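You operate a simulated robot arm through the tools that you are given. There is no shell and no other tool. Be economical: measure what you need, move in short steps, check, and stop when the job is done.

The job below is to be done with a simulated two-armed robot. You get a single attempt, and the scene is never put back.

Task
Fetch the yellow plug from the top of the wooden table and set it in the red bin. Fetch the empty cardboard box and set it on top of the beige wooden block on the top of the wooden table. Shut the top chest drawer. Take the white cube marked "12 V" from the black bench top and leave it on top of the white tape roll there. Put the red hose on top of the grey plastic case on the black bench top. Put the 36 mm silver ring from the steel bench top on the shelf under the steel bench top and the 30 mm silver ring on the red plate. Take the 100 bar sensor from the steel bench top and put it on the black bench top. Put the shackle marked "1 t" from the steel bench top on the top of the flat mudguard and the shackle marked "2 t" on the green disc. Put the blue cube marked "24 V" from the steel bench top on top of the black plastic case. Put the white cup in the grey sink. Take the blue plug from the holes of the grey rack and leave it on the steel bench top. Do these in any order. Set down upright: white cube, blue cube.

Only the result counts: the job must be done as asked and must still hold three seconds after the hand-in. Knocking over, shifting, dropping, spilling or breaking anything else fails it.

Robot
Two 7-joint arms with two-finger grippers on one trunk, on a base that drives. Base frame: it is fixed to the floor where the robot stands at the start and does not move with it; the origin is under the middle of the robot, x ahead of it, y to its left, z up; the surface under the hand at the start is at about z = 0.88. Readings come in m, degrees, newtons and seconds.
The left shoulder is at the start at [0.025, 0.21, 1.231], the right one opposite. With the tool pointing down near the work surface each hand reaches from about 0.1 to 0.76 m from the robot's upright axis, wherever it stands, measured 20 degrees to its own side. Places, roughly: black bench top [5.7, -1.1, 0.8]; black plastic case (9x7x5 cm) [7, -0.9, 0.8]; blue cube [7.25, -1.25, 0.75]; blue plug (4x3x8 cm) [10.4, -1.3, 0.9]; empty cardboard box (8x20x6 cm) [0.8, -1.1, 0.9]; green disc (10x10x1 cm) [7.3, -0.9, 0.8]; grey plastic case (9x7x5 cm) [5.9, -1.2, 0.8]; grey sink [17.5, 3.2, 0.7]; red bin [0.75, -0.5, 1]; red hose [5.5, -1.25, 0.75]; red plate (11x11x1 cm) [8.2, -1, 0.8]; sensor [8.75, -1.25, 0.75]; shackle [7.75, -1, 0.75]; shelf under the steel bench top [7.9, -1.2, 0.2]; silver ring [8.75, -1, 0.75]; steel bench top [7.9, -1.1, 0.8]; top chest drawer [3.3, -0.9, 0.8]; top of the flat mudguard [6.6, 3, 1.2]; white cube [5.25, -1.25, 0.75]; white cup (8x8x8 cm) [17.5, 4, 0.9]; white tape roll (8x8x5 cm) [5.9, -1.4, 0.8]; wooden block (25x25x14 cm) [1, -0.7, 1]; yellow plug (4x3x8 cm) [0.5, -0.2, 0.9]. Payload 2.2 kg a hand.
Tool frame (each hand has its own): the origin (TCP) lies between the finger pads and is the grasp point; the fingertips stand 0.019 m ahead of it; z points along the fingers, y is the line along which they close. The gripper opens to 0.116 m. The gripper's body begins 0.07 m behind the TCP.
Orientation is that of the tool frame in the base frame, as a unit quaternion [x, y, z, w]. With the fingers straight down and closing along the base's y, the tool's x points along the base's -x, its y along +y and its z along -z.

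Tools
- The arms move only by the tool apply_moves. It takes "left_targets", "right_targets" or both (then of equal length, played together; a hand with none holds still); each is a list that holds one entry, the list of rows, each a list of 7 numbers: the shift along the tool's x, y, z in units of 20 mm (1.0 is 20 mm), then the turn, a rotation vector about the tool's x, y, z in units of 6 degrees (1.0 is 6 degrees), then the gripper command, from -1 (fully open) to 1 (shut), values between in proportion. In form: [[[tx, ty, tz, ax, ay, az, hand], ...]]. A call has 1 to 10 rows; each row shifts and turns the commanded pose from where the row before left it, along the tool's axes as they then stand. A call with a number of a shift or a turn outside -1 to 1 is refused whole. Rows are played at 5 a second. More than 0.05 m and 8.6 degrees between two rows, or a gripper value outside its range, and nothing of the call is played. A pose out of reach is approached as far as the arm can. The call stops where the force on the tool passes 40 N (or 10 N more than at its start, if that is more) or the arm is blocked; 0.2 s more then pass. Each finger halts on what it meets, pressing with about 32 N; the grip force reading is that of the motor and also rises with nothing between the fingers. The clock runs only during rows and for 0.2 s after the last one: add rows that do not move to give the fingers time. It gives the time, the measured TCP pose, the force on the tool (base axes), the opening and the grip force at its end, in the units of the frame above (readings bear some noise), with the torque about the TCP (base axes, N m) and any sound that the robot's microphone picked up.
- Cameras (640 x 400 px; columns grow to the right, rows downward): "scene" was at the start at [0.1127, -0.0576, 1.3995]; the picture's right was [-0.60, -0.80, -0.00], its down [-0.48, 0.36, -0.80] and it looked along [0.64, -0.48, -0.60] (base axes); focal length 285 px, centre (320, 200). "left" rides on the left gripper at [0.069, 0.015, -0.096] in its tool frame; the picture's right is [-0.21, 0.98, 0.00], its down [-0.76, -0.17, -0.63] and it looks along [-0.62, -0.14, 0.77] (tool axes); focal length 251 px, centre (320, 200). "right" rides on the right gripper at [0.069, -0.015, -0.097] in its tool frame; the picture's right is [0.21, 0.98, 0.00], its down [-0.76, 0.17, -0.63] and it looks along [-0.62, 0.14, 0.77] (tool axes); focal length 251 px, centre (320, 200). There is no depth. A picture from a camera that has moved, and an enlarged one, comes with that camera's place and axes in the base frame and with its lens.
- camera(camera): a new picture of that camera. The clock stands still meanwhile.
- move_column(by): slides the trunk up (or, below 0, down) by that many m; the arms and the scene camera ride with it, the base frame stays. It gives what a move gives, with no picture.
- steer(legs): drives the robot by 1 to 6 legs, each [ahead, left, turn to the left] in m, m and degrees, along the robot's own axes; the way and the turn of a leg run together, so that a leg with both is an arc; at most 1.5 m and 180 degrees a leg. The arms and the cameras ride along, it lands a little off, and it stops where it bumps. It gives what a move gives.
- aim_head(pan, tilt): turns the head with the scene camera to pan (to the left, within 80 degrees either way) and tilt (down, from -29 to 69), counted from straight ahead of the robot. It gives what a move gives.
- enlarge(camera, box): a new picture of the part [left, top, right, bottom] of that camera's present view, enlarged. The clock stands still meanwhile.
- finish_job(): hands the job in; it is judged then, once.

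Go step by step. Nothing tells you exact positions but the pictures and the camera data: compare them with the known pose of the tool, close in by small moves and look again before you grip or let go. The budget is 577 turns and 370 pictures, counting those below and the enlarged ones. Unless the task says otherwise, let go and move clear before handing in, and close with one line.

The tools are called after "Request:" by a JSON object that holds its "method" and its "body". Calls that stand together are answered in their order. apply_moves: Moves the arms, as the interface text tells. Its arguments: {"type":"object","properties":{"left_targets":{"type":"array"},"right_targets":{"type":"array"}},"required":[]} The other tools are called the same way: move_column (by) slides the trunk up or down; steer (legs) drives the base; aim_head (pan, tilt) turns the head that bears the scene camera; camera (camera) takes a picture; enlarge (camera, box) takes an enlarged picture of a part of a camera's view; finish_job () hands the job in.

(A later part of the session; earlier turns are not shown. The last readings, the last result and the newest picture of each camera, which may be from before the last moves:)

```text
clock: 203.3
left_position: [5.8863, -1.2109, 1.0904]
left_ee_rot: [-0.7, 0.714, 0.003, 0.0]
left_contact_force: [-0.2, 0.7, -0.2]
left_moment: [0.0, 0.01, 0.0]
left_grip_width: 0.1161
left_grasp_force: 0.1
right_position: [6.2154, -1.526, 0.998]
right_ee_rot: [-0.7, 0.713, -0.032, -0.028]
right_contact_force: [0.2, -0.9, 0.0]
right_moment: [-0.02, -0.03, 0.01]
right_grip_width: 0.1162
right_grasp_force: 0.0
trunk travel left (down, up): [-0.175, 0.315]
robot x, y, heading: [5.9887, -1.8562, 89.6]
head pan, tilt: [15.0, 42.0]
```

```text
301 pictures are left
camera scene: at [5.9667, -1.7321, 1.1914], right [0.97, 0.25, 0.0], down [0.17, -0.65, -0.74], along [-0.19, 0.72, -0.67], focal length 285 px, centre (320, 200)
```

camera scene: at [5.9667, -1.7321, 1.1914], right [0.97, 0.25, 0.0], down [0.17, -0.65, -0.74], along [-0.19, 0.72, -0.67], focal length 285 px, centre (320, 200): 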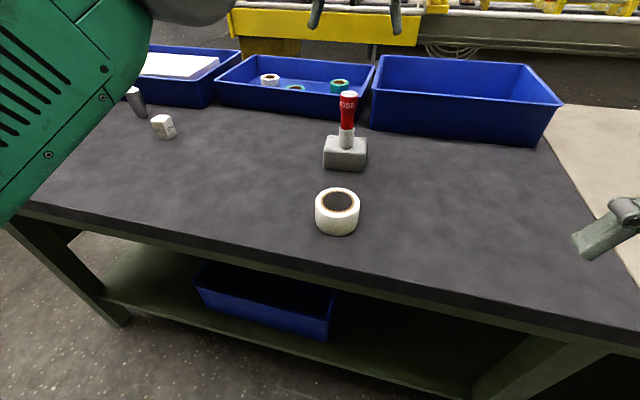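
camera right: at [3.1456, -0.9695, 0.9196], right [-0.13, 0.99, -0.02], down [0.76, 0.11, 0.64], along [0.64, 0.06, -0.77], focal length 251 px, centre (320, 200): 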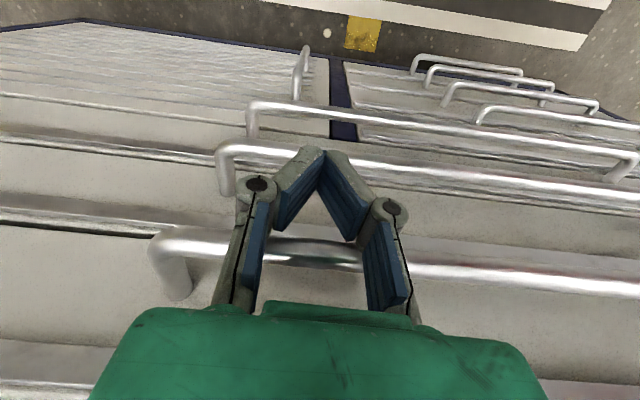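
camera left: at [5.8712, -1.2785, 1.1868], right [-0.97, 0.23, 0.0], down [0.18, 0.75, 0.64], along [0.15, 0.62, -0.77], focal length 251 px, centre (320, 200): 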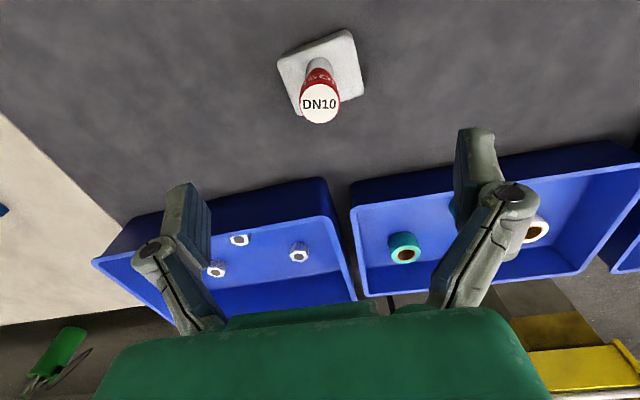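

Hose stands on the case. Now back left to the "12 V" cube at about (5.426, -1.195).

Request:
{"method": "steer", "body": {"legs": [[0, 0.46, 0]]}}

Request:
{"method": "apply_moves", "body": {"left_targets": [[[0, 0, 0.5, 0, 0, 0, -1], [0, 0, 0.5, 0, 0, 0, -1], [0, 0, 0.5, 0, 0, 0, -1], [0, 0, 0.5, 0, 0, 0, -1], [0, 0, 0.5, 0, 0, 0, -1], [0, 0, 0.5, 0, 0, 0, -1], [0, 0, 0, 0, 0, 0, -1], [0, 0, 0, 0, 0, 0, -1], [0, 0, 0, 0, 0, 0, -1]]]}}

Request:
{"method": "camera", "body": {"camera": "left"}}

```text
clock: 206.1
left_position: [5.4414, -1.2104, 1.0909]
left_ee_rot: [-0.702, 0.713, 0.007, -0.003]
left_contact_force: [0.2, 0.3, -0.3]
left_moment: [-0.06, 0.01, -0.02]
left_grip_width: 0.1161
left_grasp_force: 0.0
right_position: [5.7684, -1.5247, 0.9958]
right_ee_rot: [-0.701, 0.712, -0.029, -0.031]
right_contact_force: [-0.1, 0.0, 0.2]
right_moment: [0.02, -0.02, 0.01]
right_grip_width: 0.1161
right_grasp_force: 0.1
trunk travel left (down, up): [-0.175, 0.315]
robot x, y, heading: [5.5278, -1.8562, 89.7]
head pan, tilt: [15.0, 42.0]
```

```text
clock: 208.1
left_position: [5.4227, -1.2105, 1.0326]
left_ee_rot: [-0.702, 0.713, 0.003, 0.002]
left_contact_force: [-0.7, 0.1, 0.2]
left_moment: [-0.02, -0.01, -0.01]
left_grip_width: 0.1162
left_grasp_force: 0.1
right_position: [5.7516, -1.5276, 0.9984]
right_ee_rot: [-0.702, 0.711, -0.036, -0.029]
right_contact_force: [0.4, 0.3, -0.2]
right_moment: [0.0, 0.01, 0.01]
right_grip_width: 0.1158
right_grasp_force: 0.0
trunk travel left (down, up): [-0.175, 0.315]
robot x, y, heading: [5.5288, -1.8558, 90.1]
head pan, tilt: [15.0, 42.0]
```

```text
300 pictures are left
camera left: at [5.4077, -1.2798, 1.1279], right [-0.97, 0.23, 0.0], down [0.18, 0.75, 0.64], along [0.15, 0.62, -0.77], focal length 251 px, centre (320, 200)
```

left: 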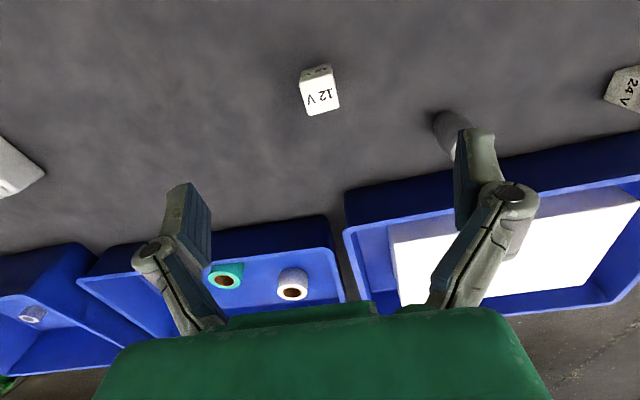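

Cube at (5.427, -1.20), aligned with the gripper. I descend around it.

Request:
{"method": "apply_moves", "body": {"left_targets": [[[-0.45, -0.2, 0.9, 0, 0, 0, -1], [0, 0, 0.9, 0, 0, 0, -1], [0, 0, 0.9, 0, 0, 0, -1], [0, 0, 0.9, 0, 0, 0, -1], [0, 0, 0.9, 0, 0, 0, -1], [0, 0, 0.9, 0, 0, 0, -1], [0, 0, 0.9, 0, 0, 0, -1], [0, 0, 0.9, 0, 0, 0, -1], [0, 0, 0.9, 0, 0, 0, -1], [0, 0, 0.6, 0, 0, 0, -1]]]}}

Request:
{"method": "camera", "body": {"camera": "left"}}

```text
clock: 210.3
left_position: [5.4318, -1.2018, 0.8583]
left_ee_rot: [-0.702, 0.712, 0.006, 0.001]
left_contact_force: [-0.7, -0.6, -0.1]
left_moment: [0.0, -0.01, 0.02]
left_grip_width: 0.1162
left_grasp_force: 0.1
right_position: [5.7587, -1.5266, 0.9966]
right_ee_rot: [-0.701, 0.711, -0.035, -0.032]
right_contact_force: [0.7, 0.1, 0.1]
right_moment: [-0.01, 0.0, 0.0]
right_grip_width: 0.1158
right_grasp_force: 0.0
trunk travel left (down, up): [-0.175, 0.315]
robot x, y, heading: [5.531, -1.8598, 90.0]
head pan, tilt: [15.0, 42.0]
```

```text
299 pictures are left
camera left: at [5.4168, -1.2705, 0.9546], right [-0.97, 0.23, 0.01], down [0.18, 0.75, 0.64], along [0.14, 0.62, -0.77], focal length 251 px, centre (320, 200)
```

left: 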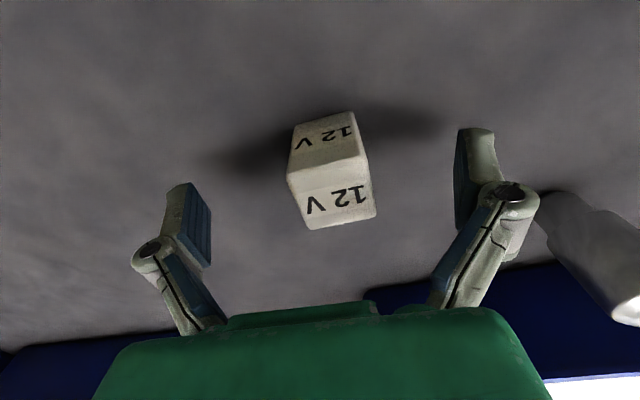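

Request:
{"method": "apply_moves", "body": {"left_targets": [[[-0.15, 0.2, 0.4, 0, 0, 0, -1], [0, 0, 0, 0, 0, 0, -0.2], [0, 0, 0, 0, 0, 0, 0.1], [0, 0, 0, 0, 0, 0, 1], [0, 0, 0, 0, 0, 0, 1], [0, 0, -0.5, 0, 0, 0, 1], [0, 0, -1, 0, 0, 0, 1], [0, 0, -1, 0, 0, 0, 1], [0, 0, -1, 0, 0, 0, 1], [0, 0, -1, 0, 0, 0, 1]]]}}

Request:
{"method": "camera", "body": {"camera": "left"}}

```text
clock: 212.5
left_position: [5.4275, -1.2014, 0.9394]
left_ee_rot: [-0.702, 0.712, 0.004, 0.002]
left_contact_force: [0.4, -0.6, -0.6]
left_moment: [0.02, -0.03, 0.0]
left_grip_width: 0.0341
left_grasp_force: 32.2
right_position: [5.7583, -1.5279, 0.997]
right_ee_rot: [-0.701, 0.711, -0.035, -0.031]
right_contact_force: [-0.8, -0.6, 0.5]
right_moment: [-0.03, 0.0, 0.0]
right_grip_width: 0.1163
right_grasp_force: 0.1
trunk travel left (down, up): [-0.175, 0.315]
robot x, y, heading: [5.5343, -1.855, 90.2]
head pan, tilt: [15.0, 42.0]
```

```text
298 pictures are left
camera left: at [5.4123, -1.2684, 1.0361], right [-0.97, 0.23, 0.01], down [0.18, 0.75, 0.64], along [0.14, 0.62, -0.77], focal length 251 px, centre (320, 200)
```

left: 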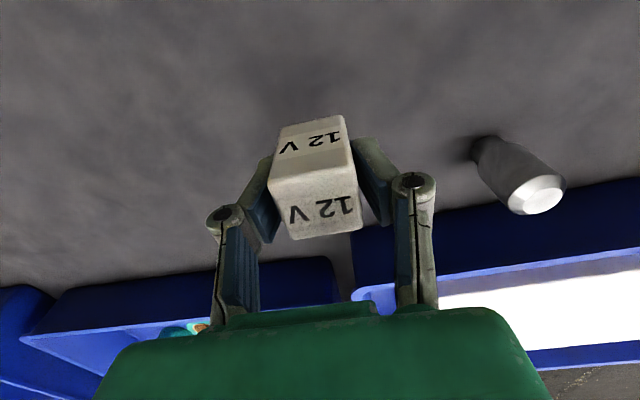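

Cube held. I pull back to y≈-1.39 before driving right, to stay clear of the hose.

Request:
{"method": "apply_moves", "body": {"left_targets": [[[1, 0, -0.3, 0, 0, 0, 1], [1, 0, -0.3, 0, 0, 0, 1], [1, 0, -0.3, 0, 0, 0, 1], [1, 0, -0.3, 0, 0, 0, 1], [1, 0, -0.3, 0, 0, 0, 1], [1, 0, -0.3, 0, 0, 0, 1], [1, 0, -0.3, 0, 0, 0, 1], [1, 0, -0.3, 0, 0, 0, 1], [1, 0, -0.3, 0, 0, 0, 1], [0.6, 0, 0, 0, 0, 0, 1]]]}}

Request:
{"method": "steer", "body": {"legs": [[0, -0.46, 0]]}}

Request:
{"method": "apply_moves", "body": {"left_targets": [[[0, 0, 0, 0, 0, 0, 1], [0, 0, 0, 0, 0, 0, 1], [0, 0, 0, 0, 0, 0, 1], [0, 0, 0, 0, 0, 0, 1], [0, 0, 0, 0, 0, 0, 1]]]}}

Request:
{"method": "camera", "body": {"camera": "left"}}

Request:
{"method": "enlarge", "body": {"camera": "scene", "box": [230, 100, 430, 250]}}

```text
clock: 214.7
left_position: [5.4256, -1.3938, 0.9928]
left_ee_rot: [-0.702, 0.712, 0.004, 0.001]
left_contact_force: [0.4, -1.5, 0.4]
left_moment: [-0.03, -0.01, 0.0]
left_grip_width: 0.034
left_grasp_force: 31.9
right_position: [5.7587, -1.5269, 0.9985]
right_ee_rot: [-0.702, 0.711, -0.034, -0.029]
right_contact_force: [-0.3, 0.9, 0.4]
right_moment: [-0.01, 0.03, -0.02]
right_grip_width: 0.1164
right_grasp_force: 0.0
trunk travel left (down, up): [-0.175, 0.315]
robot x, y, heading: [5.5322, -1.8571, 90.1]
head pan, tilt: [15.0, 42.0]
```

```text
clock: 217.4
left_position: [5.8698, -1.3938, 0.9929]
left_ee_rot: [-0.704, 0.711, -0.001, 0.005]
left_contact_force: [-0.8, 0.5, -0.8]
left_moment: [0.02, -0.07, -0.01]
left_grip_width: 0.0341
left_grasp_force: 31.8
right_position: [6.2029, -1.525, 1.0003]
right_ee_rot: [-0.703, 0.71, -0.039, -0.024]
right_contact_force: [-0.9, 0.0, 0.3]
right_moment: [-0.02, -0.04, -0.04]
right_grip_width: 0.1162
right_grasp_force: 0.1
trunk travel left (down, up): [-0.175, 0.315]
robot x, y, heading: [5.987, -1.8525, 90.1]
head pan, tilt: [15.0, 42.0]
```

```text
clock: 218.6
left_position: [5.8874, -1.3956, 0.9939]
left_ee_rot: [-0.704, 0.711, 0.006, 0.0]
left_contact_force: [-0.6, 0.8, -0.9]
left_moment: [0.03, 0.03, 0.0]
left_grip_width: 0.0342
left_grasp_force: 31.7
right_position: [6.2182, -1.5276, 0.9976]
right_ee_rot: [-0.703, 0.71, -0.034, -0.032]
right_contact_force: [0.9, -0.8, -0.5]
right_moment: [0.0, 0.03, 0.0]
right_grip_width: 0.1158
right_grasp_force: 0.0
trunk travel left (down, up): [-0.175, 0.315]
robot x, y, heading: [5.9917, -1.8542, 90.2]
head pan, tilt: [15.0, 42.0]
```

```text
297 pictures are left
camera left: at [5.8717, -1.4633, 1.0901], right [-0.97, 0.23, 0.01], down [0.18, 0.75, 0.64], along [0.14, 0.62, -0.77], focal length 251 px, centre (320, 200)
```

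left: 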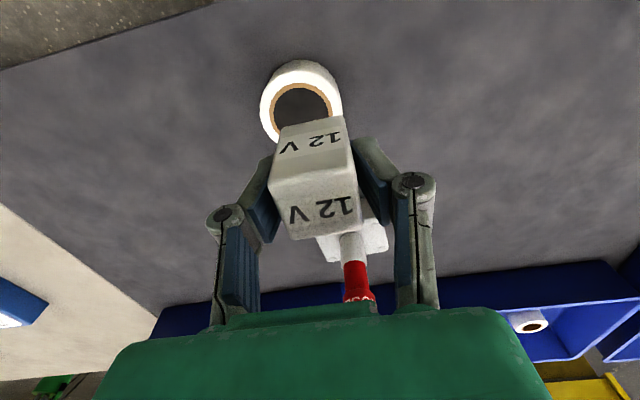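

```text
2.67 times, centred on (330, 175) of scene
camera zoom: at [5.974, -1.7313, 1.1916], right [0.96, 0.26, -0.01], down [0.17, -0.65, -0.74], along [-0.2, 0.72, -0.67], focal length 761 px, centre (293, 267)
```

zoom: 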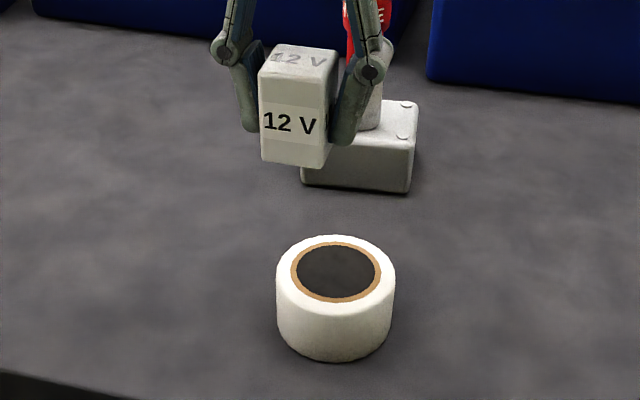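

The roll's hole (≈53 mm) is wider than the 34 mm cube, so I'll set the cube off-centre, about 28 mm towards me, bridging the ring. Roll centre ≈ (5.9045, -1.389).

Request:
{"method": "apply_moves", "body": {"left_targets": [[[0.5, -0.4, 0.5, 0, 0, 0, 1], [0.5, -0.4, 0.5, 0, 0, 0, 1], [0, 0, 0.7, 0, 0, 0, 1], [0, 0, 0.7, 0, 0, 0, 1], [0, 0, 0.7, 0, 0, 0, 1], [0, 0, 0.5, 0, 0, 0, 1], [0, 0, 0, 0, 0, 0, 1], [0, 0, 0, 0, 0, 0, 1], [0, 0, 0, 0, 0, 0, 1], [0, 0, 0, 0, 0, 0, 1]]]}}

Request:
{"method": "camera", "body": {"camera": "left"}}

Request:
{"method": "enlarge", "body": {"camera": "scene", "box": [250, 130, 410, 250]}}

```text
clock: 220.8
left_position: [5.8941, -1.4131, 0.9208]
left_ee_rot: [-0.703, 0.711, 0.003, 0.003]
left_contact_force: [1.2, 0.1, -0.7]
left_moment: [0.01, -0.04, 0.03]
left_grip_width: 0.0341
left_grasp_force: 31.9
right_position: [6.2125, -1.5271, 0.9977]
right_ee_rot: [-0.704, 0.709, -0.036, -0.029]
right_contact_force: [0.0, -0.2, -0.3]
right_moment: [-0.03, 0.0, 0.03]
right_grip_width: 0.1162
right_grasp_force: 0.0
trunk travel left (down, up): [-0.175, 0.315]
robot x, y, heading: [5.9896, -1.8524, 90.2]
head pan, tilt: [15.0, 42.0]
```

```text
295 pictures are left
camera left: at [5.8785, -1.4819, 1.017], right [-0.97, 0.22, 0.0], down [0.17, 0.75, 0.64], along [0.14, 0.62, -0.77], focal length 251 px, centre (320, 200)
```

left: 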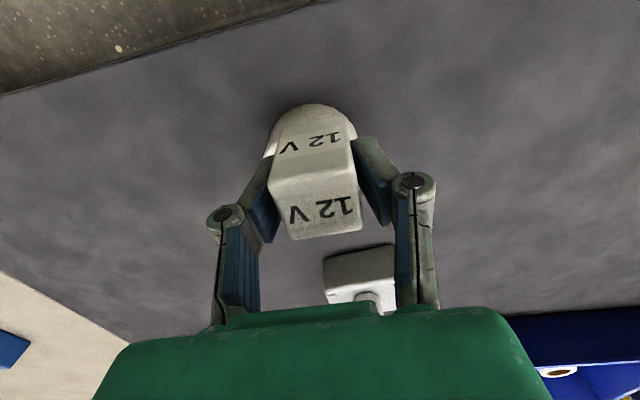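

```text
3.33 times, centred on (330, 190) of scene
camera zoom: at [5.9661, -1.7313, 1.1915], right [0.96, 0.26, 0.0], down [0.18, -0.65, -0.74], along [-0.2, 0.71, -0.67], focal length 951 px, centre (287, 233)
```

zoom: 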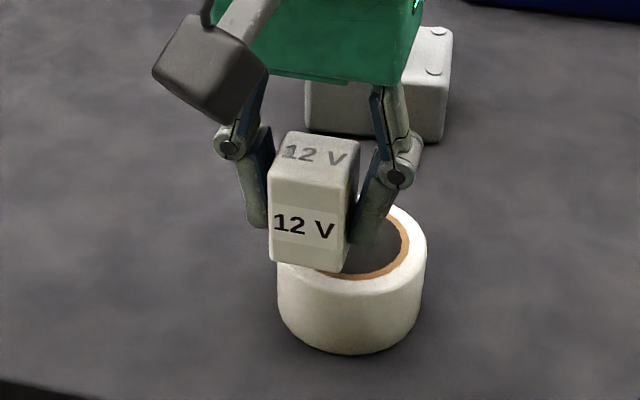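

Request:
{"method": "apply_moves", "body": {"left_targets": [[[0.15, -0.6, 0, 0, 0, 0, 1], [0, 0, 0.25, 0, 0, 0, 1], [0, 0, 0.25, 0, 0, 0, 1], [0, 0, 0, 0, 0, 0, 1], [0, 0, 0, 0, 0, 0, 1], [0, 0, 0, 0, 0, 0, 1]]]}}

Request:
{"method": "enlarge", "body": {"camera": "scene", "box": [250, 130, 410, 250]}}

Request:
{"method": "camera", "body": {"camera": "left"}}

```text
clock: 222.2
left_position: [5.9065, -1.4159, 0.9115]
left_ee_rot: [-0.703, 0.711, 0.004, 0.002]
left_contact_force: [0.2, -0.4, -0.6]
left_moment: [-0.02, 0.03, 0.01]
left_grip_width: 0.0344
left_grasp_force: 32.2
right_position: [6.2129, -1.5274, 0.9969]
right_ee_rot: [-0.703, 0.709, -0.036, -0.029]
right_contact_force: [-0.5, -0.3, 0.2]
right_moment: [0.01, 0.01, 0.01]
right_grip_width: 0.1161
right_grasp_force: 0.0
trunk travel left (down, up): [-0.175, 0.315]
robot x, y, heading: [5.992, -1.8557, 90.5]
head pan, tilt: [15.0, 42.0]
```

```text
3.33 times, centred on (330, 190) of scene
camera zoom: at [5.9677, -1.7314, 1.1916], right [0.96, 0.26, 0.0], down [0.18, -0.65, -0.74], along [-0.2, 0.71, -0.67], focal length 951 px, centre (287, 233)
```

zoom: 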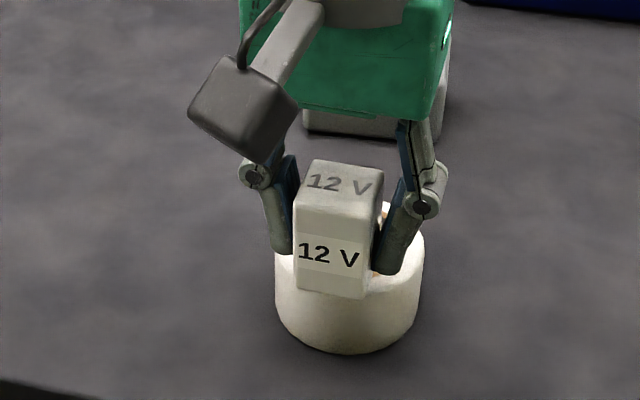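

```text
292 pictures are left
camera left: at [5.8921, -1.4858, 1.0067], right [-0.97, 0.23, 0.0], down [0.18, 0.75, 0.64], along [0.14, 0.62, -0.77], focal length 251 px, centre (320, 200)
```

left: 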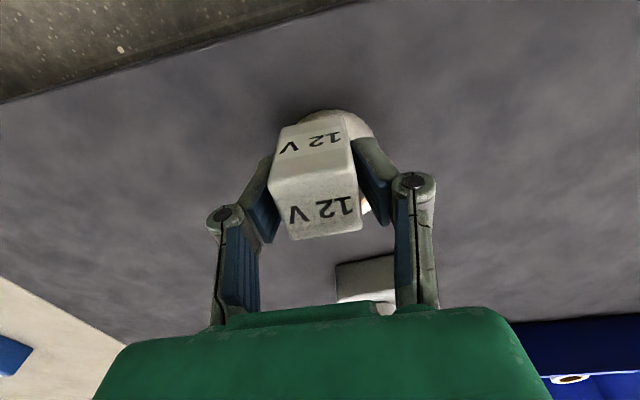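

Position looks right; I lower in fine steps until contact.

Request:
{"method": "apply_moves", "body": {"left_targets": [[[0, 0, 0.12, 0, 0, 0, 1], [0, 0, 0.12, 0, 0, 0, 1], [0, 0, 0, 0, 0, 0, 1]]]}}

Request:
{"method": "enlarge", "body": {"camera": "scene", "box": [250, 130, 410, 250]}}

```text
clock: 223.0
left_position: [5.9071, -1.4172, 0.9068]
left_ee_rot: [-0.704, 0.71, 0.004, 0.002]
left_contact_force: [0.5, -0.2, 0.0]
left_moment: [-0.01, 0.01, 0.01]
left_grip_width: 0.0341
left_grasp_force: 32.0
right_position: [6.2132, -1.5276, 0.9962]
right_ee_rot: [-0.703, 0.71, -0.036, -0.03]
right_contact_force: [0.1, 0.0, 0.8]
right_moment: [-0.02, -0.02, 0.0]
right_grip_width: 0.1161
right_grasp_force: 0.1
trunk travel left (down, up): [-0.175, 0.315]
robot x, y, heading: [5.9885, -1.8537, 90.2]
head pan, tilt: [15.0, 42.0]
```

```text
3.33 times, centred on (330, 190) of scene
camera zoom: at [5.9676, -1.7314, 1.1916], right [0.96, 0.26, 0.0], down [0.18, -0.65, -0.74], along [-0.2, 0.71, -0.67], focal length 951 px, centre (287, 233)
```

zoom: 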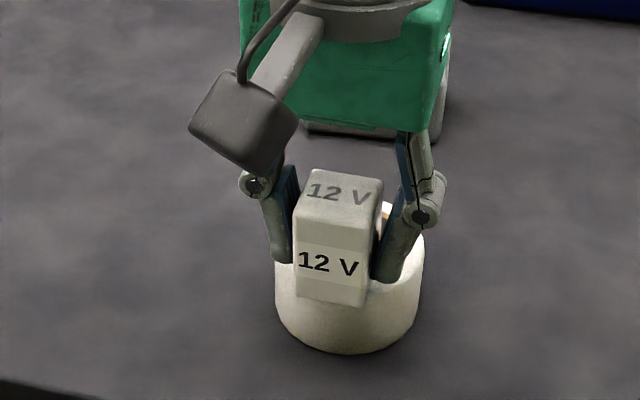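

I shift it 4 mm inward for safer support and continue down.

Request:
{"method": "apply_moves", "body": {"left_targets": [[[-0.2, 0, 0, 0, 0, 0, 1], [0, 0, 0.1, 0, 0, 0, 1], [0, 0, 0.1, 0, 0, 0, 1], [0, 0, 0, 0, 0, 0, 1]]]}}

```text
clock: 224.0
left_position: [5.9073, -1.4145, 0.9033]
left_ee_rot: [-0.704, 0.71, 0.004, 0.003]
left_contact_force: [0.7, 0.1, 0.1]
left_moment: [0.0, -0.04, 0.03]
left_grip_width: 0.0339
left_grasp_force: 31.8
right_position: [6.2129, -1.5272, 0.9986]
right_ee_rot: [-0.703, 0.709, -0.036, -0.03]
right_contact_force: [-0.2, 0.6, -0.4]
right_moment: [-0.02, -0.01, 0.0]
right_grip_width: 0.116
right_grasp_force: 0.1
trunk travel left (down, up): [-0.175, 0.315]
robot x, y, heading: [5.9879, -1.8531, 90.4]
head pan, tilt: [15.0, 42.0]
```

Request:
{"method": "apply_moves", "body": {"left_targets": [[[0, 0, 0.1, 0, 0, 0, 1], [0, 0, 0.1, 0, 0, 0, 1], [0, 0, 0, 0, 0, 0, 1]]]}}

Request:
{"method": "enlarge", "body": {"camera": "scene", "box": [250, 130, 410, 250]}}

Request:
{"method": "camera", "body": {"camera": "left"}}

```text
clock: 224.8
left_position: [5.9077, -1.4122, 0.8995]
left_ee_rot: [-0.704, 0.711, 0.004, 0.002]
left_contact_force: [0.4, 0.7, -0.6]
left_moment: [0.0, 0.02, 0.01]
left_grip_width: 0.0339
left_grasp_force: 31.9
right_position: [6.2133, -1.5264, 0.9984]
right_ee_rot: [-0.703, 0.71, -0.037, -0.028]
right_contact_force: [1.1, -0.3, 0.3]
right_moment: [0.0, -0.02, 0.02]
right_grip_width: 0.1161
right_grasp_force: 0.0
trunk travel left (down, up): [-0.175, 0.315]
robot x, y, heading: [5.9858, -1.8567, 90.3]
head pan, tilt: [15.0, 42.0]
```

```text
3.33 times, centred on (330, 190) of scene
camera zoom: at [5.9677, -1.7313, 1.1916], right [0.96, 0.26, 0.0], down [0.18, -0.65, -0.74], along [-0.2, 0.71, -0.67], focal length 951 px, centre (287, 233)
```

zoom: 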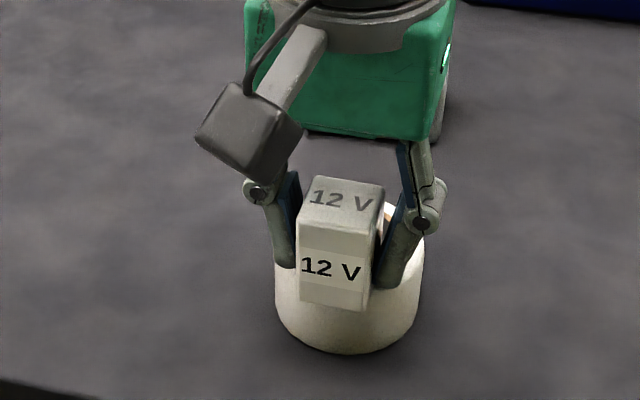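

```text
289 pictures are left
camera left: at [5.8925, -1.4818, 0.9946], right [-0.97, 0.22, 0.0], down [0.18, 0.75, 0.64], along [0.14, 0.62, -0.77], focal length 251 px, centre (320, 200)
```

left: 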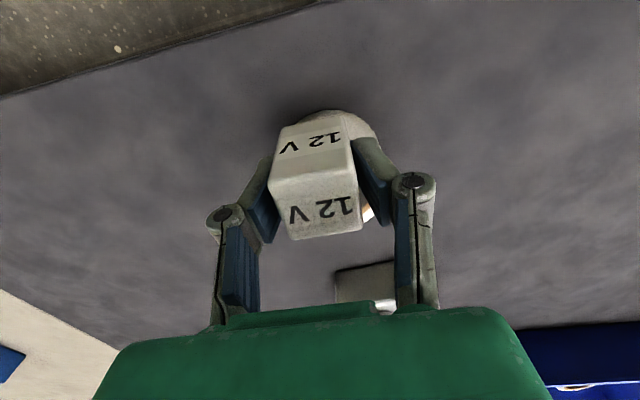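

Request:
{"method": "apply_moves", "body": {"left_targets": [[[0, 0, 0.1, 0, 0, 0, 1], [0, 0, 0.1, 0, 0, 0, 1], [0, 0, 0.1, 0, 0, 0, 1], [0, 0, 0, 0, 0, 0, 1]]]}}

Request:
{"method": "enlarge", "body": {"camera": "scene", "box": [290, 160, 390, 235]}}

```text
clock: 225.8
left_position: [5.908, -1.4125, 0.8952]
left_ee_rot: [-0.703, 0.711, 0.005, 0.005]
left_contact_force: [-2.2, 0.0, 30.7]
left_moment: [0.12, 0.04, 0.05]
left_grip_width: 0.0343
left_grasp_force: 31.8
right_position: [6.2126, -1.5278, 1.0005]
right_ee_rot: [-0.703, 0.71, -0.034, -0.026]
right_contact_force: [0.0, 0.6, -1.3]
right_moment: [0.02, 0.03, 0.01]
right_grip_width: 0.116
right_grasp_force: 0.1
trunk travel left (down, up): [-0.175, 0.315]
robot x, y, heading: [5.9881, -1.8536, 90.4]
head pan, tilt: [15.0, 42.0]
```

```text
5.33 times, centred on (340, 198) of scene
camera zoom: at [5.9677, -1.7346, 1.1922], right [0.96, 0.26, 0.0], down [0.18, -0.65, -0.74], along [-0.2, 0.72, -0.67], focal length 1522 px, centre (213, 213)
```

zoom: 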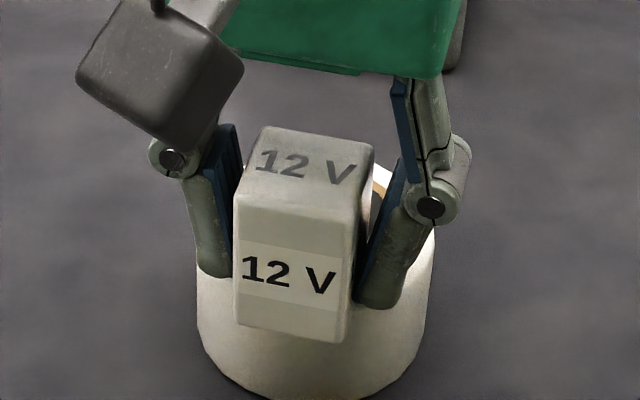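

Contact, but the support reaction is a bit inward of the cube's centre; I lift slightly and shift 6 mm further in.

Request:
{"method": "apply_moves", "body": {"left_targets": [[[0, 0, -0.25, 0, 0, 0, 1], [-0.35, 0.1, 0, 0, 0, 0, 1], [0, 0, 0, 0, 0, 0, 1], [0, 0, 0.1, 0, 0, 0, 1], [0, 0, 0.1, 0, 0, 0, 1], [0, 0, 0.1, 0, 0, 0, 1], [0, 0, 0, 0, 0, 0, 1]]]}}

Request:
{"method": "enlarge", "body": {"camera": "scene", "box": [290, 160, 390, 235]}}

```text
clock: 227.4
left_position: [5.9058, -1.4065, 0.8938]
left_ee_rot: [-0.703, 0.711, 0.005, 0.005]
left_contact_force: [-3.5, -1.6, 31.2]
left_moment: [-0.11, 0.09, -0.01]
left_grip_width: 0.0343
left_grasp_force: 32.3
right_position: [6.2127, -1.5286, 0.9999]
right_ee_rot: [-0.703, 0.71, -0.034, -0.027]
right_contact_force: [0.6, 0.0, 0.1]
right_moment: [0.03, 0.02, 0.03]
right_grip_width: 0.116
right_grasp_force: 0.0
trunk travel left (down, up): [-0.175, 0.315]
robot x, y, heading: [5.9875, -1.8567, 90.2]
head pan, tilt: [15.0, 42.0]
```

```text
5.33 times, centred on (340, 198) of scene
camera zoom: at [5.9673, -1.7352, 1.1924], right [0.96, 0.26, 0.0], down [0.18, -0.65, -0.74], along [-0.2, 0.72, -0.67], focal length 1522 px, centre (213, 213)
```

zoom: 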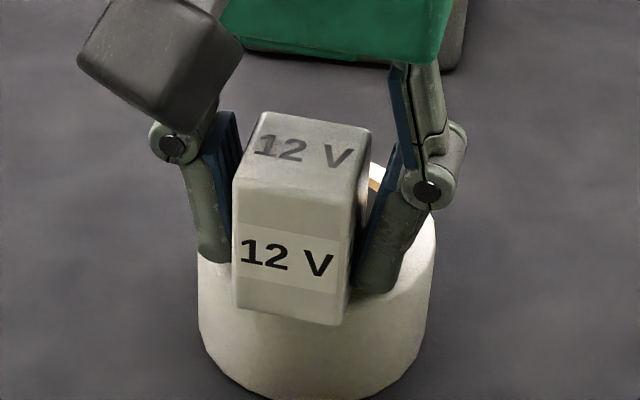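

The support reaction is now balanced around the cube's centre. I ease off, open, and rise.

Request:
{"method": "apply_moves", "body": {"left_targets": [[[0, 0, -0.1, 0, 0, 0, 1], [0, 0, 0, 0, 0, 0, 0.3], [0, 0, 0, 0, 0, 0, 0.1], [0, 0, 0, 0, 0, 0, -0.3], [0, 0, -0.5, 0, 0, 0, -0.5], [0, 0, -1, 0, 0, 0, -0.7], [0, 0, -1, 0, 0, 0, -0.7], [0, 0, -1, 0, 0, 0, -0.7], [0, 0, -1, 0, 0, 0, -0.7], [0, 0, -1, 0, 0, 0, -1]]]}}

Request:
{"method": "camera", "body": {"camera": "left"}}

Request:
{"method": "enlarge", "body": {"camera": "scene", "box": [270, 130, 410, 235]}}

```text
clock: 229.6
left_position: [5.9045, -1.4072, 1.0052]
left_ee_rot: [-0.703, 0.711, 0.004, 0.002]
left_contact_force: [0.3, 0.9, -0.4]
left_moment: [-0.01, 0.0, 0.0]
left_grip_width: 0.1161
left_grasp_force: 0.0
right_position: [6.2136, -1.5266, 0.9981]
right_ee_rot: [-0.704, 0.709, -0.035, -0.029]
right_contact_force: [-0.6, 1.2, 0.0]
right_moment: [0.01, 0.0, -0.01]
right_grip_width: 0.1161
right_grasp_force: 0.0
trunk travel left (down, up): [-0.175, 0.315]
robot x, y, heading: [5.9922, -1.8574, 90.3]
head pan, tilt: [15.0, 42.0]
```

```text
286 pictures are left
camera left: at [5.8902, -1.4758, 1.1014], right [-0.97, 0.22, 0.0], down [0.18, 0.75, 0.64], along [0.14, 0.62, -0.77], focal length 251 px, centre (320, 200)
```

left: 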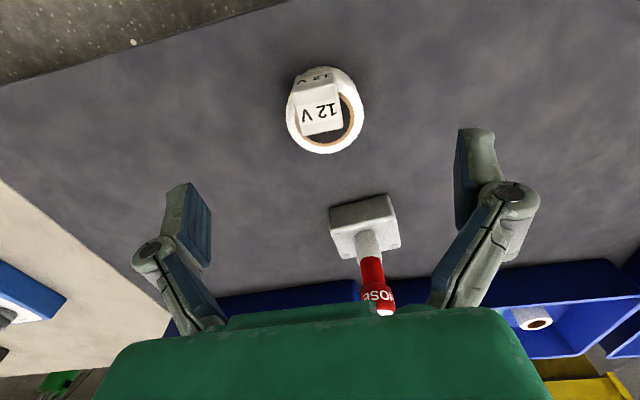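

```text
3.81 times, centred on (340, 182) of scene
camera zoom: at [5.9675, -1.7319, 1.1916], right [0.96, 0.26, 0.0], down [0.18, -0.65, -0.74], along [-0.2, 0.72, -0.67], focal length 1087 px, centre (244, 267)
```

zoom: 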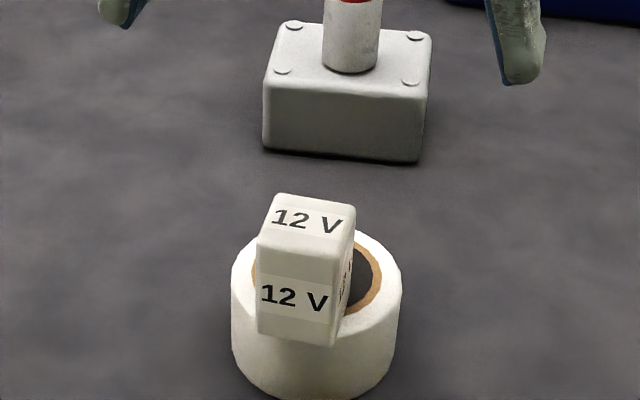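

The cube stands level on the roll. I back off and strafe right to the steel bench.

Request:
{"method": "apply_moves", "body": {"left_targets": [[[0.8, 0, -1, 0, 0, 0, -1], [0.8, 0, -1, 0, 0, 0, -1], [0.8, 0, -0.5, 0, 0, 0, -1], [0.8, 0, 0, 0, 0, 0, -1], [0.8, 0, 0, 0, 0, 0, -1]]]}}

Request:
{"method": "steer", "body": {"legs": [[-0.15, 0, 0], [0, -1.3, 0]]}}

Request:
{"method": "aim_head", "body": {"pan": 0, "tilt": 35}}

Request:
{"method": "camera", "body": {"camera": "scene"}}

```text
clock: 230.8
left_position: [5.9056, -1.4878, 1.0546]
left_ee_rot: [-0.703, 0.711, 0.005, 0.004]
left_contact_force: [-1.0, 0.5, 0.0]
left_moment: [0.01, -0.01, -0.01]
left_grip_width: 0.1162
left_grasp_force: 0.1
right_position: [6.2126, -1.5281, 0.9985]
right_ee_rot: [-0.702, 0.71, -0.036, -0.029]
right_contact_force: [0.3, -0.6, 0.3]
right_moment: [-0.01, 0.02, -0.02]
right_grip_width: 0.1159
right_grasp_force: 0.0
trunk travel left (down, up): [-0.175, 0.315]
robot x, y, heading: [5.9903, -1.8544, 90.5]
head pan, tilt: [15.0, 42.0]
```

```text
clock: 238.2
left_position: [7.1879, -1.6371, 1.0535]
left_ee_rot: [-0.699, 0.715, 0.003, 0.003]
left_contact_force: [0.2, 0.2, -1.1]
left_moment: [-0.01, 0.01, -0.04]
left_grip_width: 0.1161
left_grasp_force: 0.0
right_position: [7.496, -1.6797, 0.9974]
right_ee_rot: [-0.698, 0.714, -0.036, -0.028]
right_contact_force: [-0.3, -0.5, -0.2]
right_moment: [0.01, -0.05, 0.0]
right_grip_width: 0.1158
right_grasp_force: 0.1
trunk travel left (down, up): [-0.175, 0.315]
robot x, y, heading: [7.2685, -2.0048, 89.5]
head pan, tilt: [15.0, 42.0]
```

```text
clock: 239.0
left_position: [7.1898, -1.6383, 1.0549]
left_ee_rot: [-0.699, 0.715, 0.005, 0.004]
left_contact_force: [0.5, -1.2, 0.3]
left_moment: [0.05, 0.0, -0.02]
left_grip_width: 0.1159
left_grasp_force: 0.1
right_position: [7.4959, -1.6817, 0.997]
right_ee_rot: [-0.699, 0.714, -0.039, -0.029]
right_contact_force: [0.0, -0.5, 0.5]
right_moment: [0.0, -0.01, -0.03]
right_grip_width: 0.1163
right_grasp_force: 0.2
trunk travel left (down, up): [-0.175, 0.315]
robot x, y, heading: [7.2701, -2.0074, 89.5]
head pan, tilt: [0.0, 35.0]
```

```text
284 pictures are left
camera scene: at [7.269, -1.8751, 1.2021], right [1.0, -0.01, 0.0], down [0.0, -0.58, -0.82], along [0.01, 0.82, -0.58], focal length 285 px, centre (320, 200)
```

scene: 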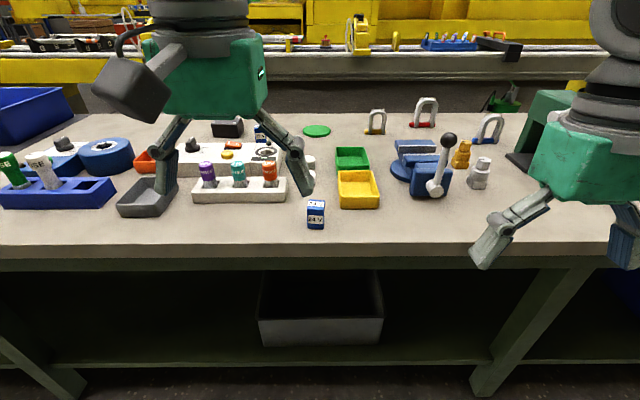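

Request:
{"method": "enlarge", "body": {"camera": "scene", "box": [190, 90, 350, 240]}}

Request:
{"method": "enlarge", "body": {"camera": "scene", "box": [340, 80, 540, 205]}}

```text
2.67 times, centred on (270, 165) of scene
camera zoom: at [7.269, -1.8751, 1.2021], right [1.0, -0.01, 0.0], down [0.0, -0.58, -0.82], along [0.01, 0.82, -0.58], focal length 761 px, centre (453, 293)
```

zoom: 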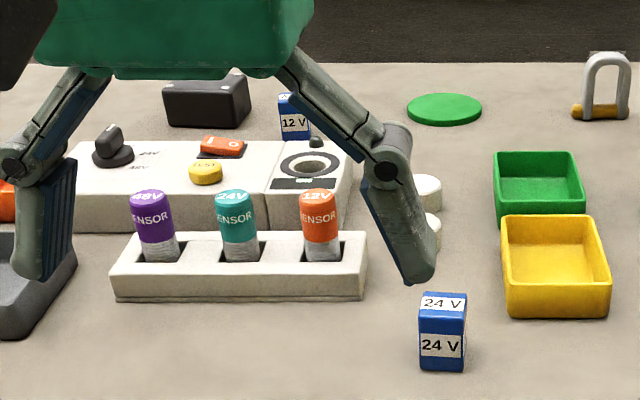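

```text
3.20 times, centred on (440, 142) of scene
camera zoom: at [7.269, -1.8751, 1.2021], right [1.0, -0.01, 0.0], down [0.0, -0.58, -0.82], along [0.01, 0.82, -0.58], focal length 913 px, centre (-64, 384)
```

zoom: 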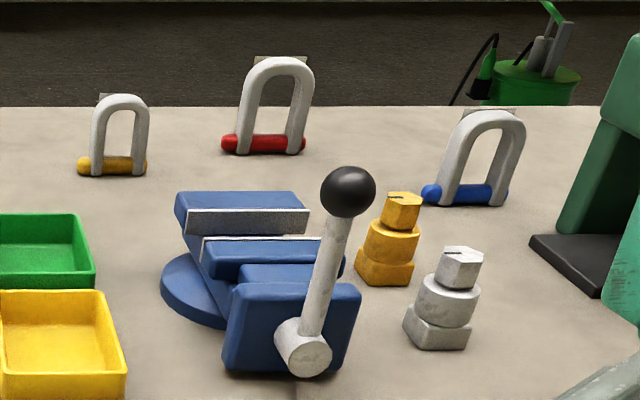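

The "24 V" blue cube stands near the back edge; black case is behind the sensor blocks on the left. I move in closer with the left hand for the cube.

Request:
{"method": "steer", "body": {"legs": [[0.15, -0.08, 0.5]]}}

Request:
{"method": "apply_moves", "body": {"left_targets": [[[0.5, 0, -0.5, 0, -1, 0, -1], [0.5, 0, -0.5, 0, -1, 0, -1], [0, 0, 0, 0, -1, 0, -1], [0, 0, 0, 0, -1, 0, -1], [0, 0, 0, 0, -1, 0, -1], [0, 0, 0, 0, 0, 0, -1], [0, 0, 0, 0, 0, 0, -1], [0, 0, 0, 0, 0, 0, -1]]]}}

Request:
{"method": "camera", "body": {"camera": "left"}}

Request:
{"method": "camera", "body": {"camera": "scene"}}

```text
clock: 240.5
left_position: [7.2639, -1.4874, 1.053]
left_ee_rot: [-0.702, 0.712, 0.003, 0.003]
left_contact_force: [-0.5, 0.2, 0.2]
left_moment: [-0.04, -0.04, 0.04]
left_grip_width: 0.1161
left_grasp_force: 0.0
right_position: [7.5707, -1.5294, 0.9984]
right_ee_rot: [-0.701, 0.712, -0.038, -0.029]
right_contact_force: [0.6, 0.5, 0.4]
right_moment: [-0.02, -0.04, 0.0]
right_grip_width: 0.1158
right_grasp_force: 0.1
trunk travel left (down, up): [-0.175, 0.315]
robot x, y, heading: [7.3519, -1.8517, 90.1]
head pan, tilt: [0.0, 35.0]
```

```text
clock: 242.3
left_position: [7.2724, -1.5108, 1.0749]
left_ee_rot: [-0.676, 0.688, 0.188, 0.188]
left_contact_force: [-0.4, 0.3, -0.2]
left_moment: [0.01, 0.0, 0.02]
left_grip_width: 0.1162
left_grasp_force: 0.1
right_position: [7.577, -1.5313, 0.9957]
right_ee_rot: [-0.7, 0.712, -0.036, -0.032]
right_contact_force: [0.0, 0.4, -0.3]
right_moment: [0.0, 0.0, -0.01]
right_grip_width: 0.1162
right_grasp_force: 0.0
trunk travel left (down, up): [-0.175, 0.315]
robot x, y, heading: [7.3493, -1.8544, 89.9]
head pan, tilt: [0.0, 35.0]
```

```text
281 pictures are left
camera left: at [7.256, -1.6182, 1.1211], right [-0.97, 0.2, 0.11], down [0.18, 0.33, 0.93], along [0.15, 0.92, -0.35], focal length 251 px, centre (320, 200)
```

left: 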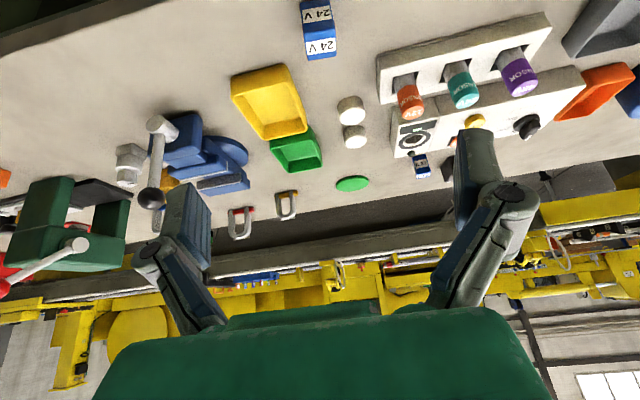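

```text
280 pictures are left
camera scene: at [7.3519, -1.7247, 1.2021], right [1.0, 0.0, 0.0], down [0.0, -0.58, -0.82], along [0.0, 0.82, -0.58], focal length 285 px, centre (320, 200)
```

scene: 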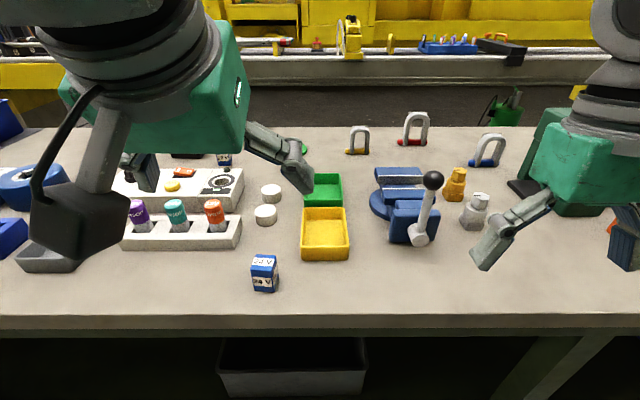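

Cube is at about (7.266, -1.42), bench top z≈0.83. The black case is too far from this side, so I'll pick the cube with the hand straight down and carry it round to the aisle side later.

Request:
{"method": "apply_moves", "body": {"left_targets": [[[0, 0, 0, 0, 1, 0, -1], [0, 0, 0, 0, 1, 0, -1], [0, 0, 0, 0, 1, 0, -1], [0, 0, 0, 0, 1, 0, -1], [0, 0, 0, 0, 1.0, 0, -1], [-0.9, 0.3, 0.5, 0, 0.1, 0, -1], [-0.9, 0, 0.5, 0, 0, 0, -1], [-0.9, 0, 0.5, 0, 0, 0, -1], [-0.9, 0, 0.5, 0, 0, 0, -1], [-0.9, 0, 0.5, 0, 0, 0, -1]]]}}

Request:
{"method": "apply_moves", "body": {"left_targets": [[[0, 0, 0.5, 0, 0, 0, -1], [0, 0, 0.5, 0, 0, 0, -1], [0, 0, 0.5, 0, 0, 0, -1], [0, 0, 0, 0, 0, 0, -1], [0, 0, 0, 0, 0, 0, -1]]]}}

Request:
{"method": "camera", "body": {"camera": "left"}}

```text
clock: 244.5
left_position: [7.2659, -1.4194, 1.024]
left_ee_rot: [-0.702, 0.713, 0.002, -0.001]
left_contact_force: [0.1, 0.3, 0.7]
left_moment: [0.0, 0.0, -0.03]
left_grip_width: 0.1157
left_grasp_force: 0.1
right_position: [7.5766, -1.5305, 0.9955]
right_ee_rot: [-0.701, 0.711, -0.038, -0.032]
right_contact_force: [0.0, 0.1, 0.5]
right_moment: [0.01, 0.03, 0.04]
right_grip_width: 0.116
right_grasp_force: 0.2
trunk travel left (down, up): [-0.175, 0.315]
robot x, y, heading: [7.3493, -1.8541, 89.9]
head pan, tilt: [0.0, 35.0]
```

```text
clock: 245.7
left_position: [7.2638, -1.4221, 0.9938]
left_ee_rot: [-0.702, 0.712, 0.001, -0.001]
left_contact_force: [-0.1, -0.1, 0.0]
left_moment: [-0.03, -0.02, 0.0]
left_grip_width: 0.1157
left_grasp_force: 0.1
right_position: [7.5753, -1.5307, 0.9952]
right_ee_rot: [-0.701, 0.711, -0.038, -0.031]
right_contact_force: [-0.5, 0.1, 0.2]
right_moment: [0.0, -0.01, 0.01]
right_grip_width: 0.1162
right_grasp_force: 0.1
trunk travel left (down, up): [-0.175, 0.315]
robot x, y, heading: [7.3476, -1.8527, 89.8]
head pan, tilt: [0.0, 35.0]
```

```text
279 pictures are left
camera left: at [7.2488, -1.489, 1.09], right [-0.97, 0.23, 0.0], down [0.18, 0.75, 0.63], along [0.14, 0.62, -0.77], focal length 251 px, centre (320, 200)
```

left: 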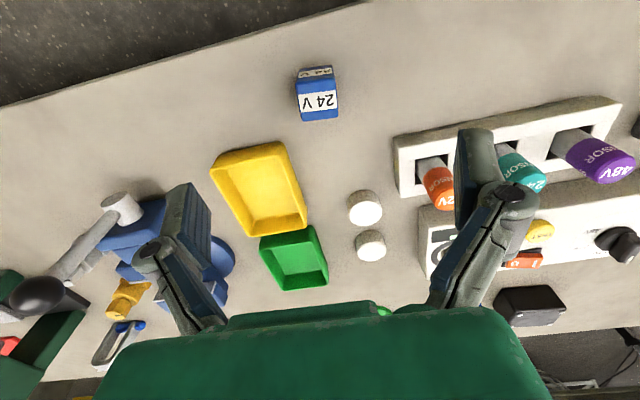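

Request:
{"method": "apply_moves", "body": {"left_targets": [[[-0.25, -0.1, 0.8, 0, 0, 0, -1], [0, 0, 0.8, 0, 0, 0, -1], [0, 0, 0.8, 0, 0, 0, -1], [0, 0, 0.8, 0, 0, 0, -1], [0, 0, 0.8, 0, 0, 0, -1], [0, 0, 0.8, 0, 0, 0, -1], [0, 0, 0.8, 0, 0, 0, -1], [0, 0, 0.8, 0, 0, 0, -1], [0, 0, 0.5, 0, 0, 0, -1], [0, 0, 0, 0, 0, 0, -1]]]}}

Request:
{"method": "camera", "body": {"camera": "left"}}

```text
clock: 247.9
left_position: [7.2653, -1.4158, 0.8559]
left_ee_rot: [-0.702, 0.712, 0.001, -0.002]
left_contact_force: [-0.1, -0.2, -0.5]
left_moment: [-0.01, 0.02, -0.01]
left_grip_width: 0.1159
left_grasp_force: 0.0
right_position: [7.5769, -1.531, 0.9957]
right_ee_rot: [-0.701, 0.711, -0.037, -0.03]
right_contact_force: [0.5, -0.4, -0.9]
right_moment: [0.01, 0.04, 0.0]
right_grip_width: 0.1161
right_grasp_force: 0.2
trunk travel left (down, up): [-0.175, 0.315]
robot x, y, heading: [7.3532, -1.8546, 89.9]
head pan, tilt: [0.0, 35.0]
```

```text
278 pictures are left
camera left: at [7.2506, -1.4834, 0.9521], right [-0.97, 0.23, 0.0], down [0.18, 0.75, 0.63], along [0.14, 0.62, -0.77], focal length 251 px, centre (320, 200)
```

left: 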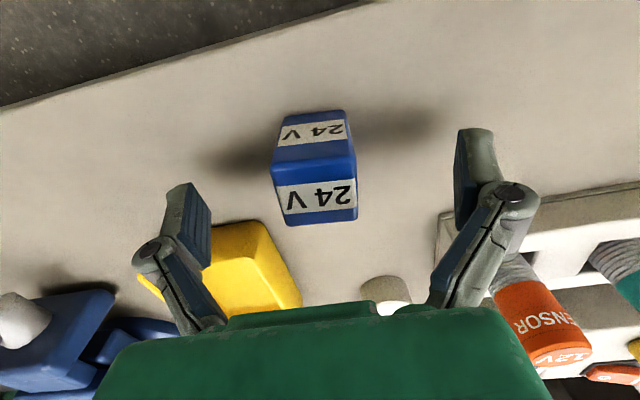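

Request:
{"method": "apply_moves", "body": {"left_targets": [[[0, 0, 0.1, 0, 0, 0, -0.2], [0, 0, 0, 0, 0, 0, 0.1], [0, 0, 0, 0, 0, 0, 1], [0, 0, 0, 0, 0, 0, 1], [0, 0, -0.5, 0, 0, 0, 1], [0, 0, -1, 0, 0, 0, 1], [0, 0, -1, 0, 0, 0, 1], [0.5, 0, -1, 0, 0, 0, 1], [0.5, 0, -1, 0, 0, 0, 1], [0.5, 0, -1, 0, 0, 0, 1]]]}}

Request:
{"method": "camera", "body": {"camera": "left"}}

```text
clock: 250.1
left_position: [7.2657, -1.4439, 0.9647]
left_ee_rot: [-0.701, 0.713, 0.002, 0.0]
left_contact_force: [-0.2, -0.4, 0.4]
left_moment: [0.01, 0.04, 0.0]
left_grip_width: 0.034
left_grasp_force: 32.4
right_position: [7.5752, -1.5311, 0.9955]
right_ee_rot: [-0.701, 0.712, -0.037, -0.031]
right_contact_force: [-0.3, 0.1, 0.4]
right_moment: [0.01, 0.02, 0.0]
right_grip_width: 0.1161
right_grasp_force: 0.0
trunk travel left (down, up): [-0.175, 0.315]
robot x, y, heading: [7.3515, -1.8537, 90.1]
head pan, tilt: [0.0, 35.0]
```

```text
277 pictures are left
camera left: at [7.2514, -1.5121, 1.061], right [-0.97, 0.23, 0.0], down [0.18, 0.75, 0.63], along [0.14, 0.62, -0.77], focal length 251 px, centre (320, 200)
```

left: 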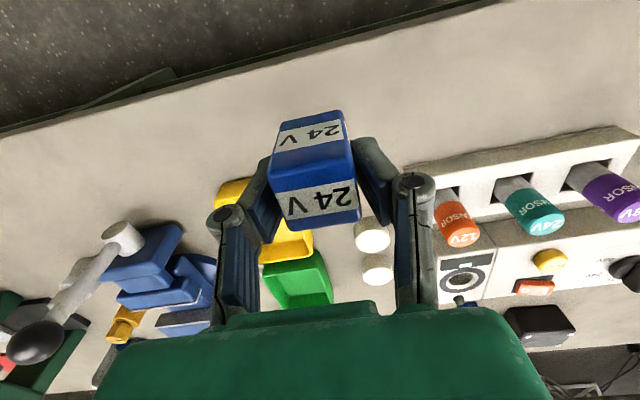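

Blue cube held. I back off and drive right to look at the rings and sensor end.

Request:
{"method": "steer", "body": {"legs": [[-0.18, 0, 0], [0, -1.35, 0]]}}

Request:
{"method": "camera", "body": {"camera": "scene"}}

```text
clock: 258.0
left_position: [8.6252, -1.6203, 0.9639]
left_ee_rot: [-0.705, 0.709, 0.0, -0.001]
left_contact_force: [0.3, -0.1, -0.5]
left_moment: [0.0, 0.02, 0.02]
left_grip_width: 0.0339
left_grasp_force: 32.2
right_position: [8.9344, -1.7056, 0.9949]
right_ee_rot: [-0.704, 0.708, -0.039, -0.03]
right_contact_force: [-0.2, -0.6, -0.1]
right_moment: [0.01, -0.03, -0.02]
right_grip_width: 0.116
right_grasp_force: 0.0
trunk travel left (down, up): [-0.175, 0.315]
robot x, y, heading: [8.7168, -2.0302, 90.5]
head pan, tilt: [0.0, 35.0]
```

```text
276 pictures are left
camera scene: at [8.7116, -1.9003, 1.202], right [1.0, 0.01, 0.0], down [0.0, -0.58, -0.82], along [-0.01, 0.82, -0.58], focal length 285 px, centre (320, 200)
```

scene: 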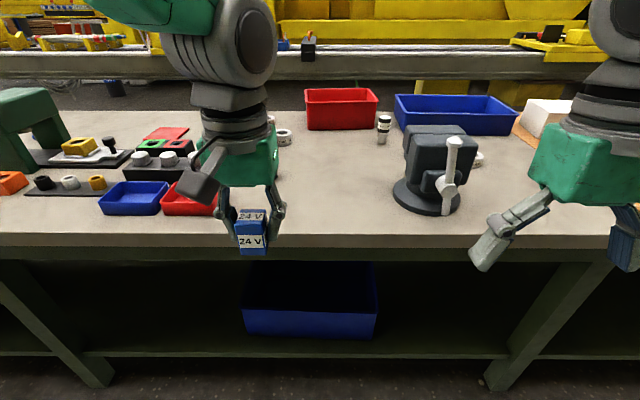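

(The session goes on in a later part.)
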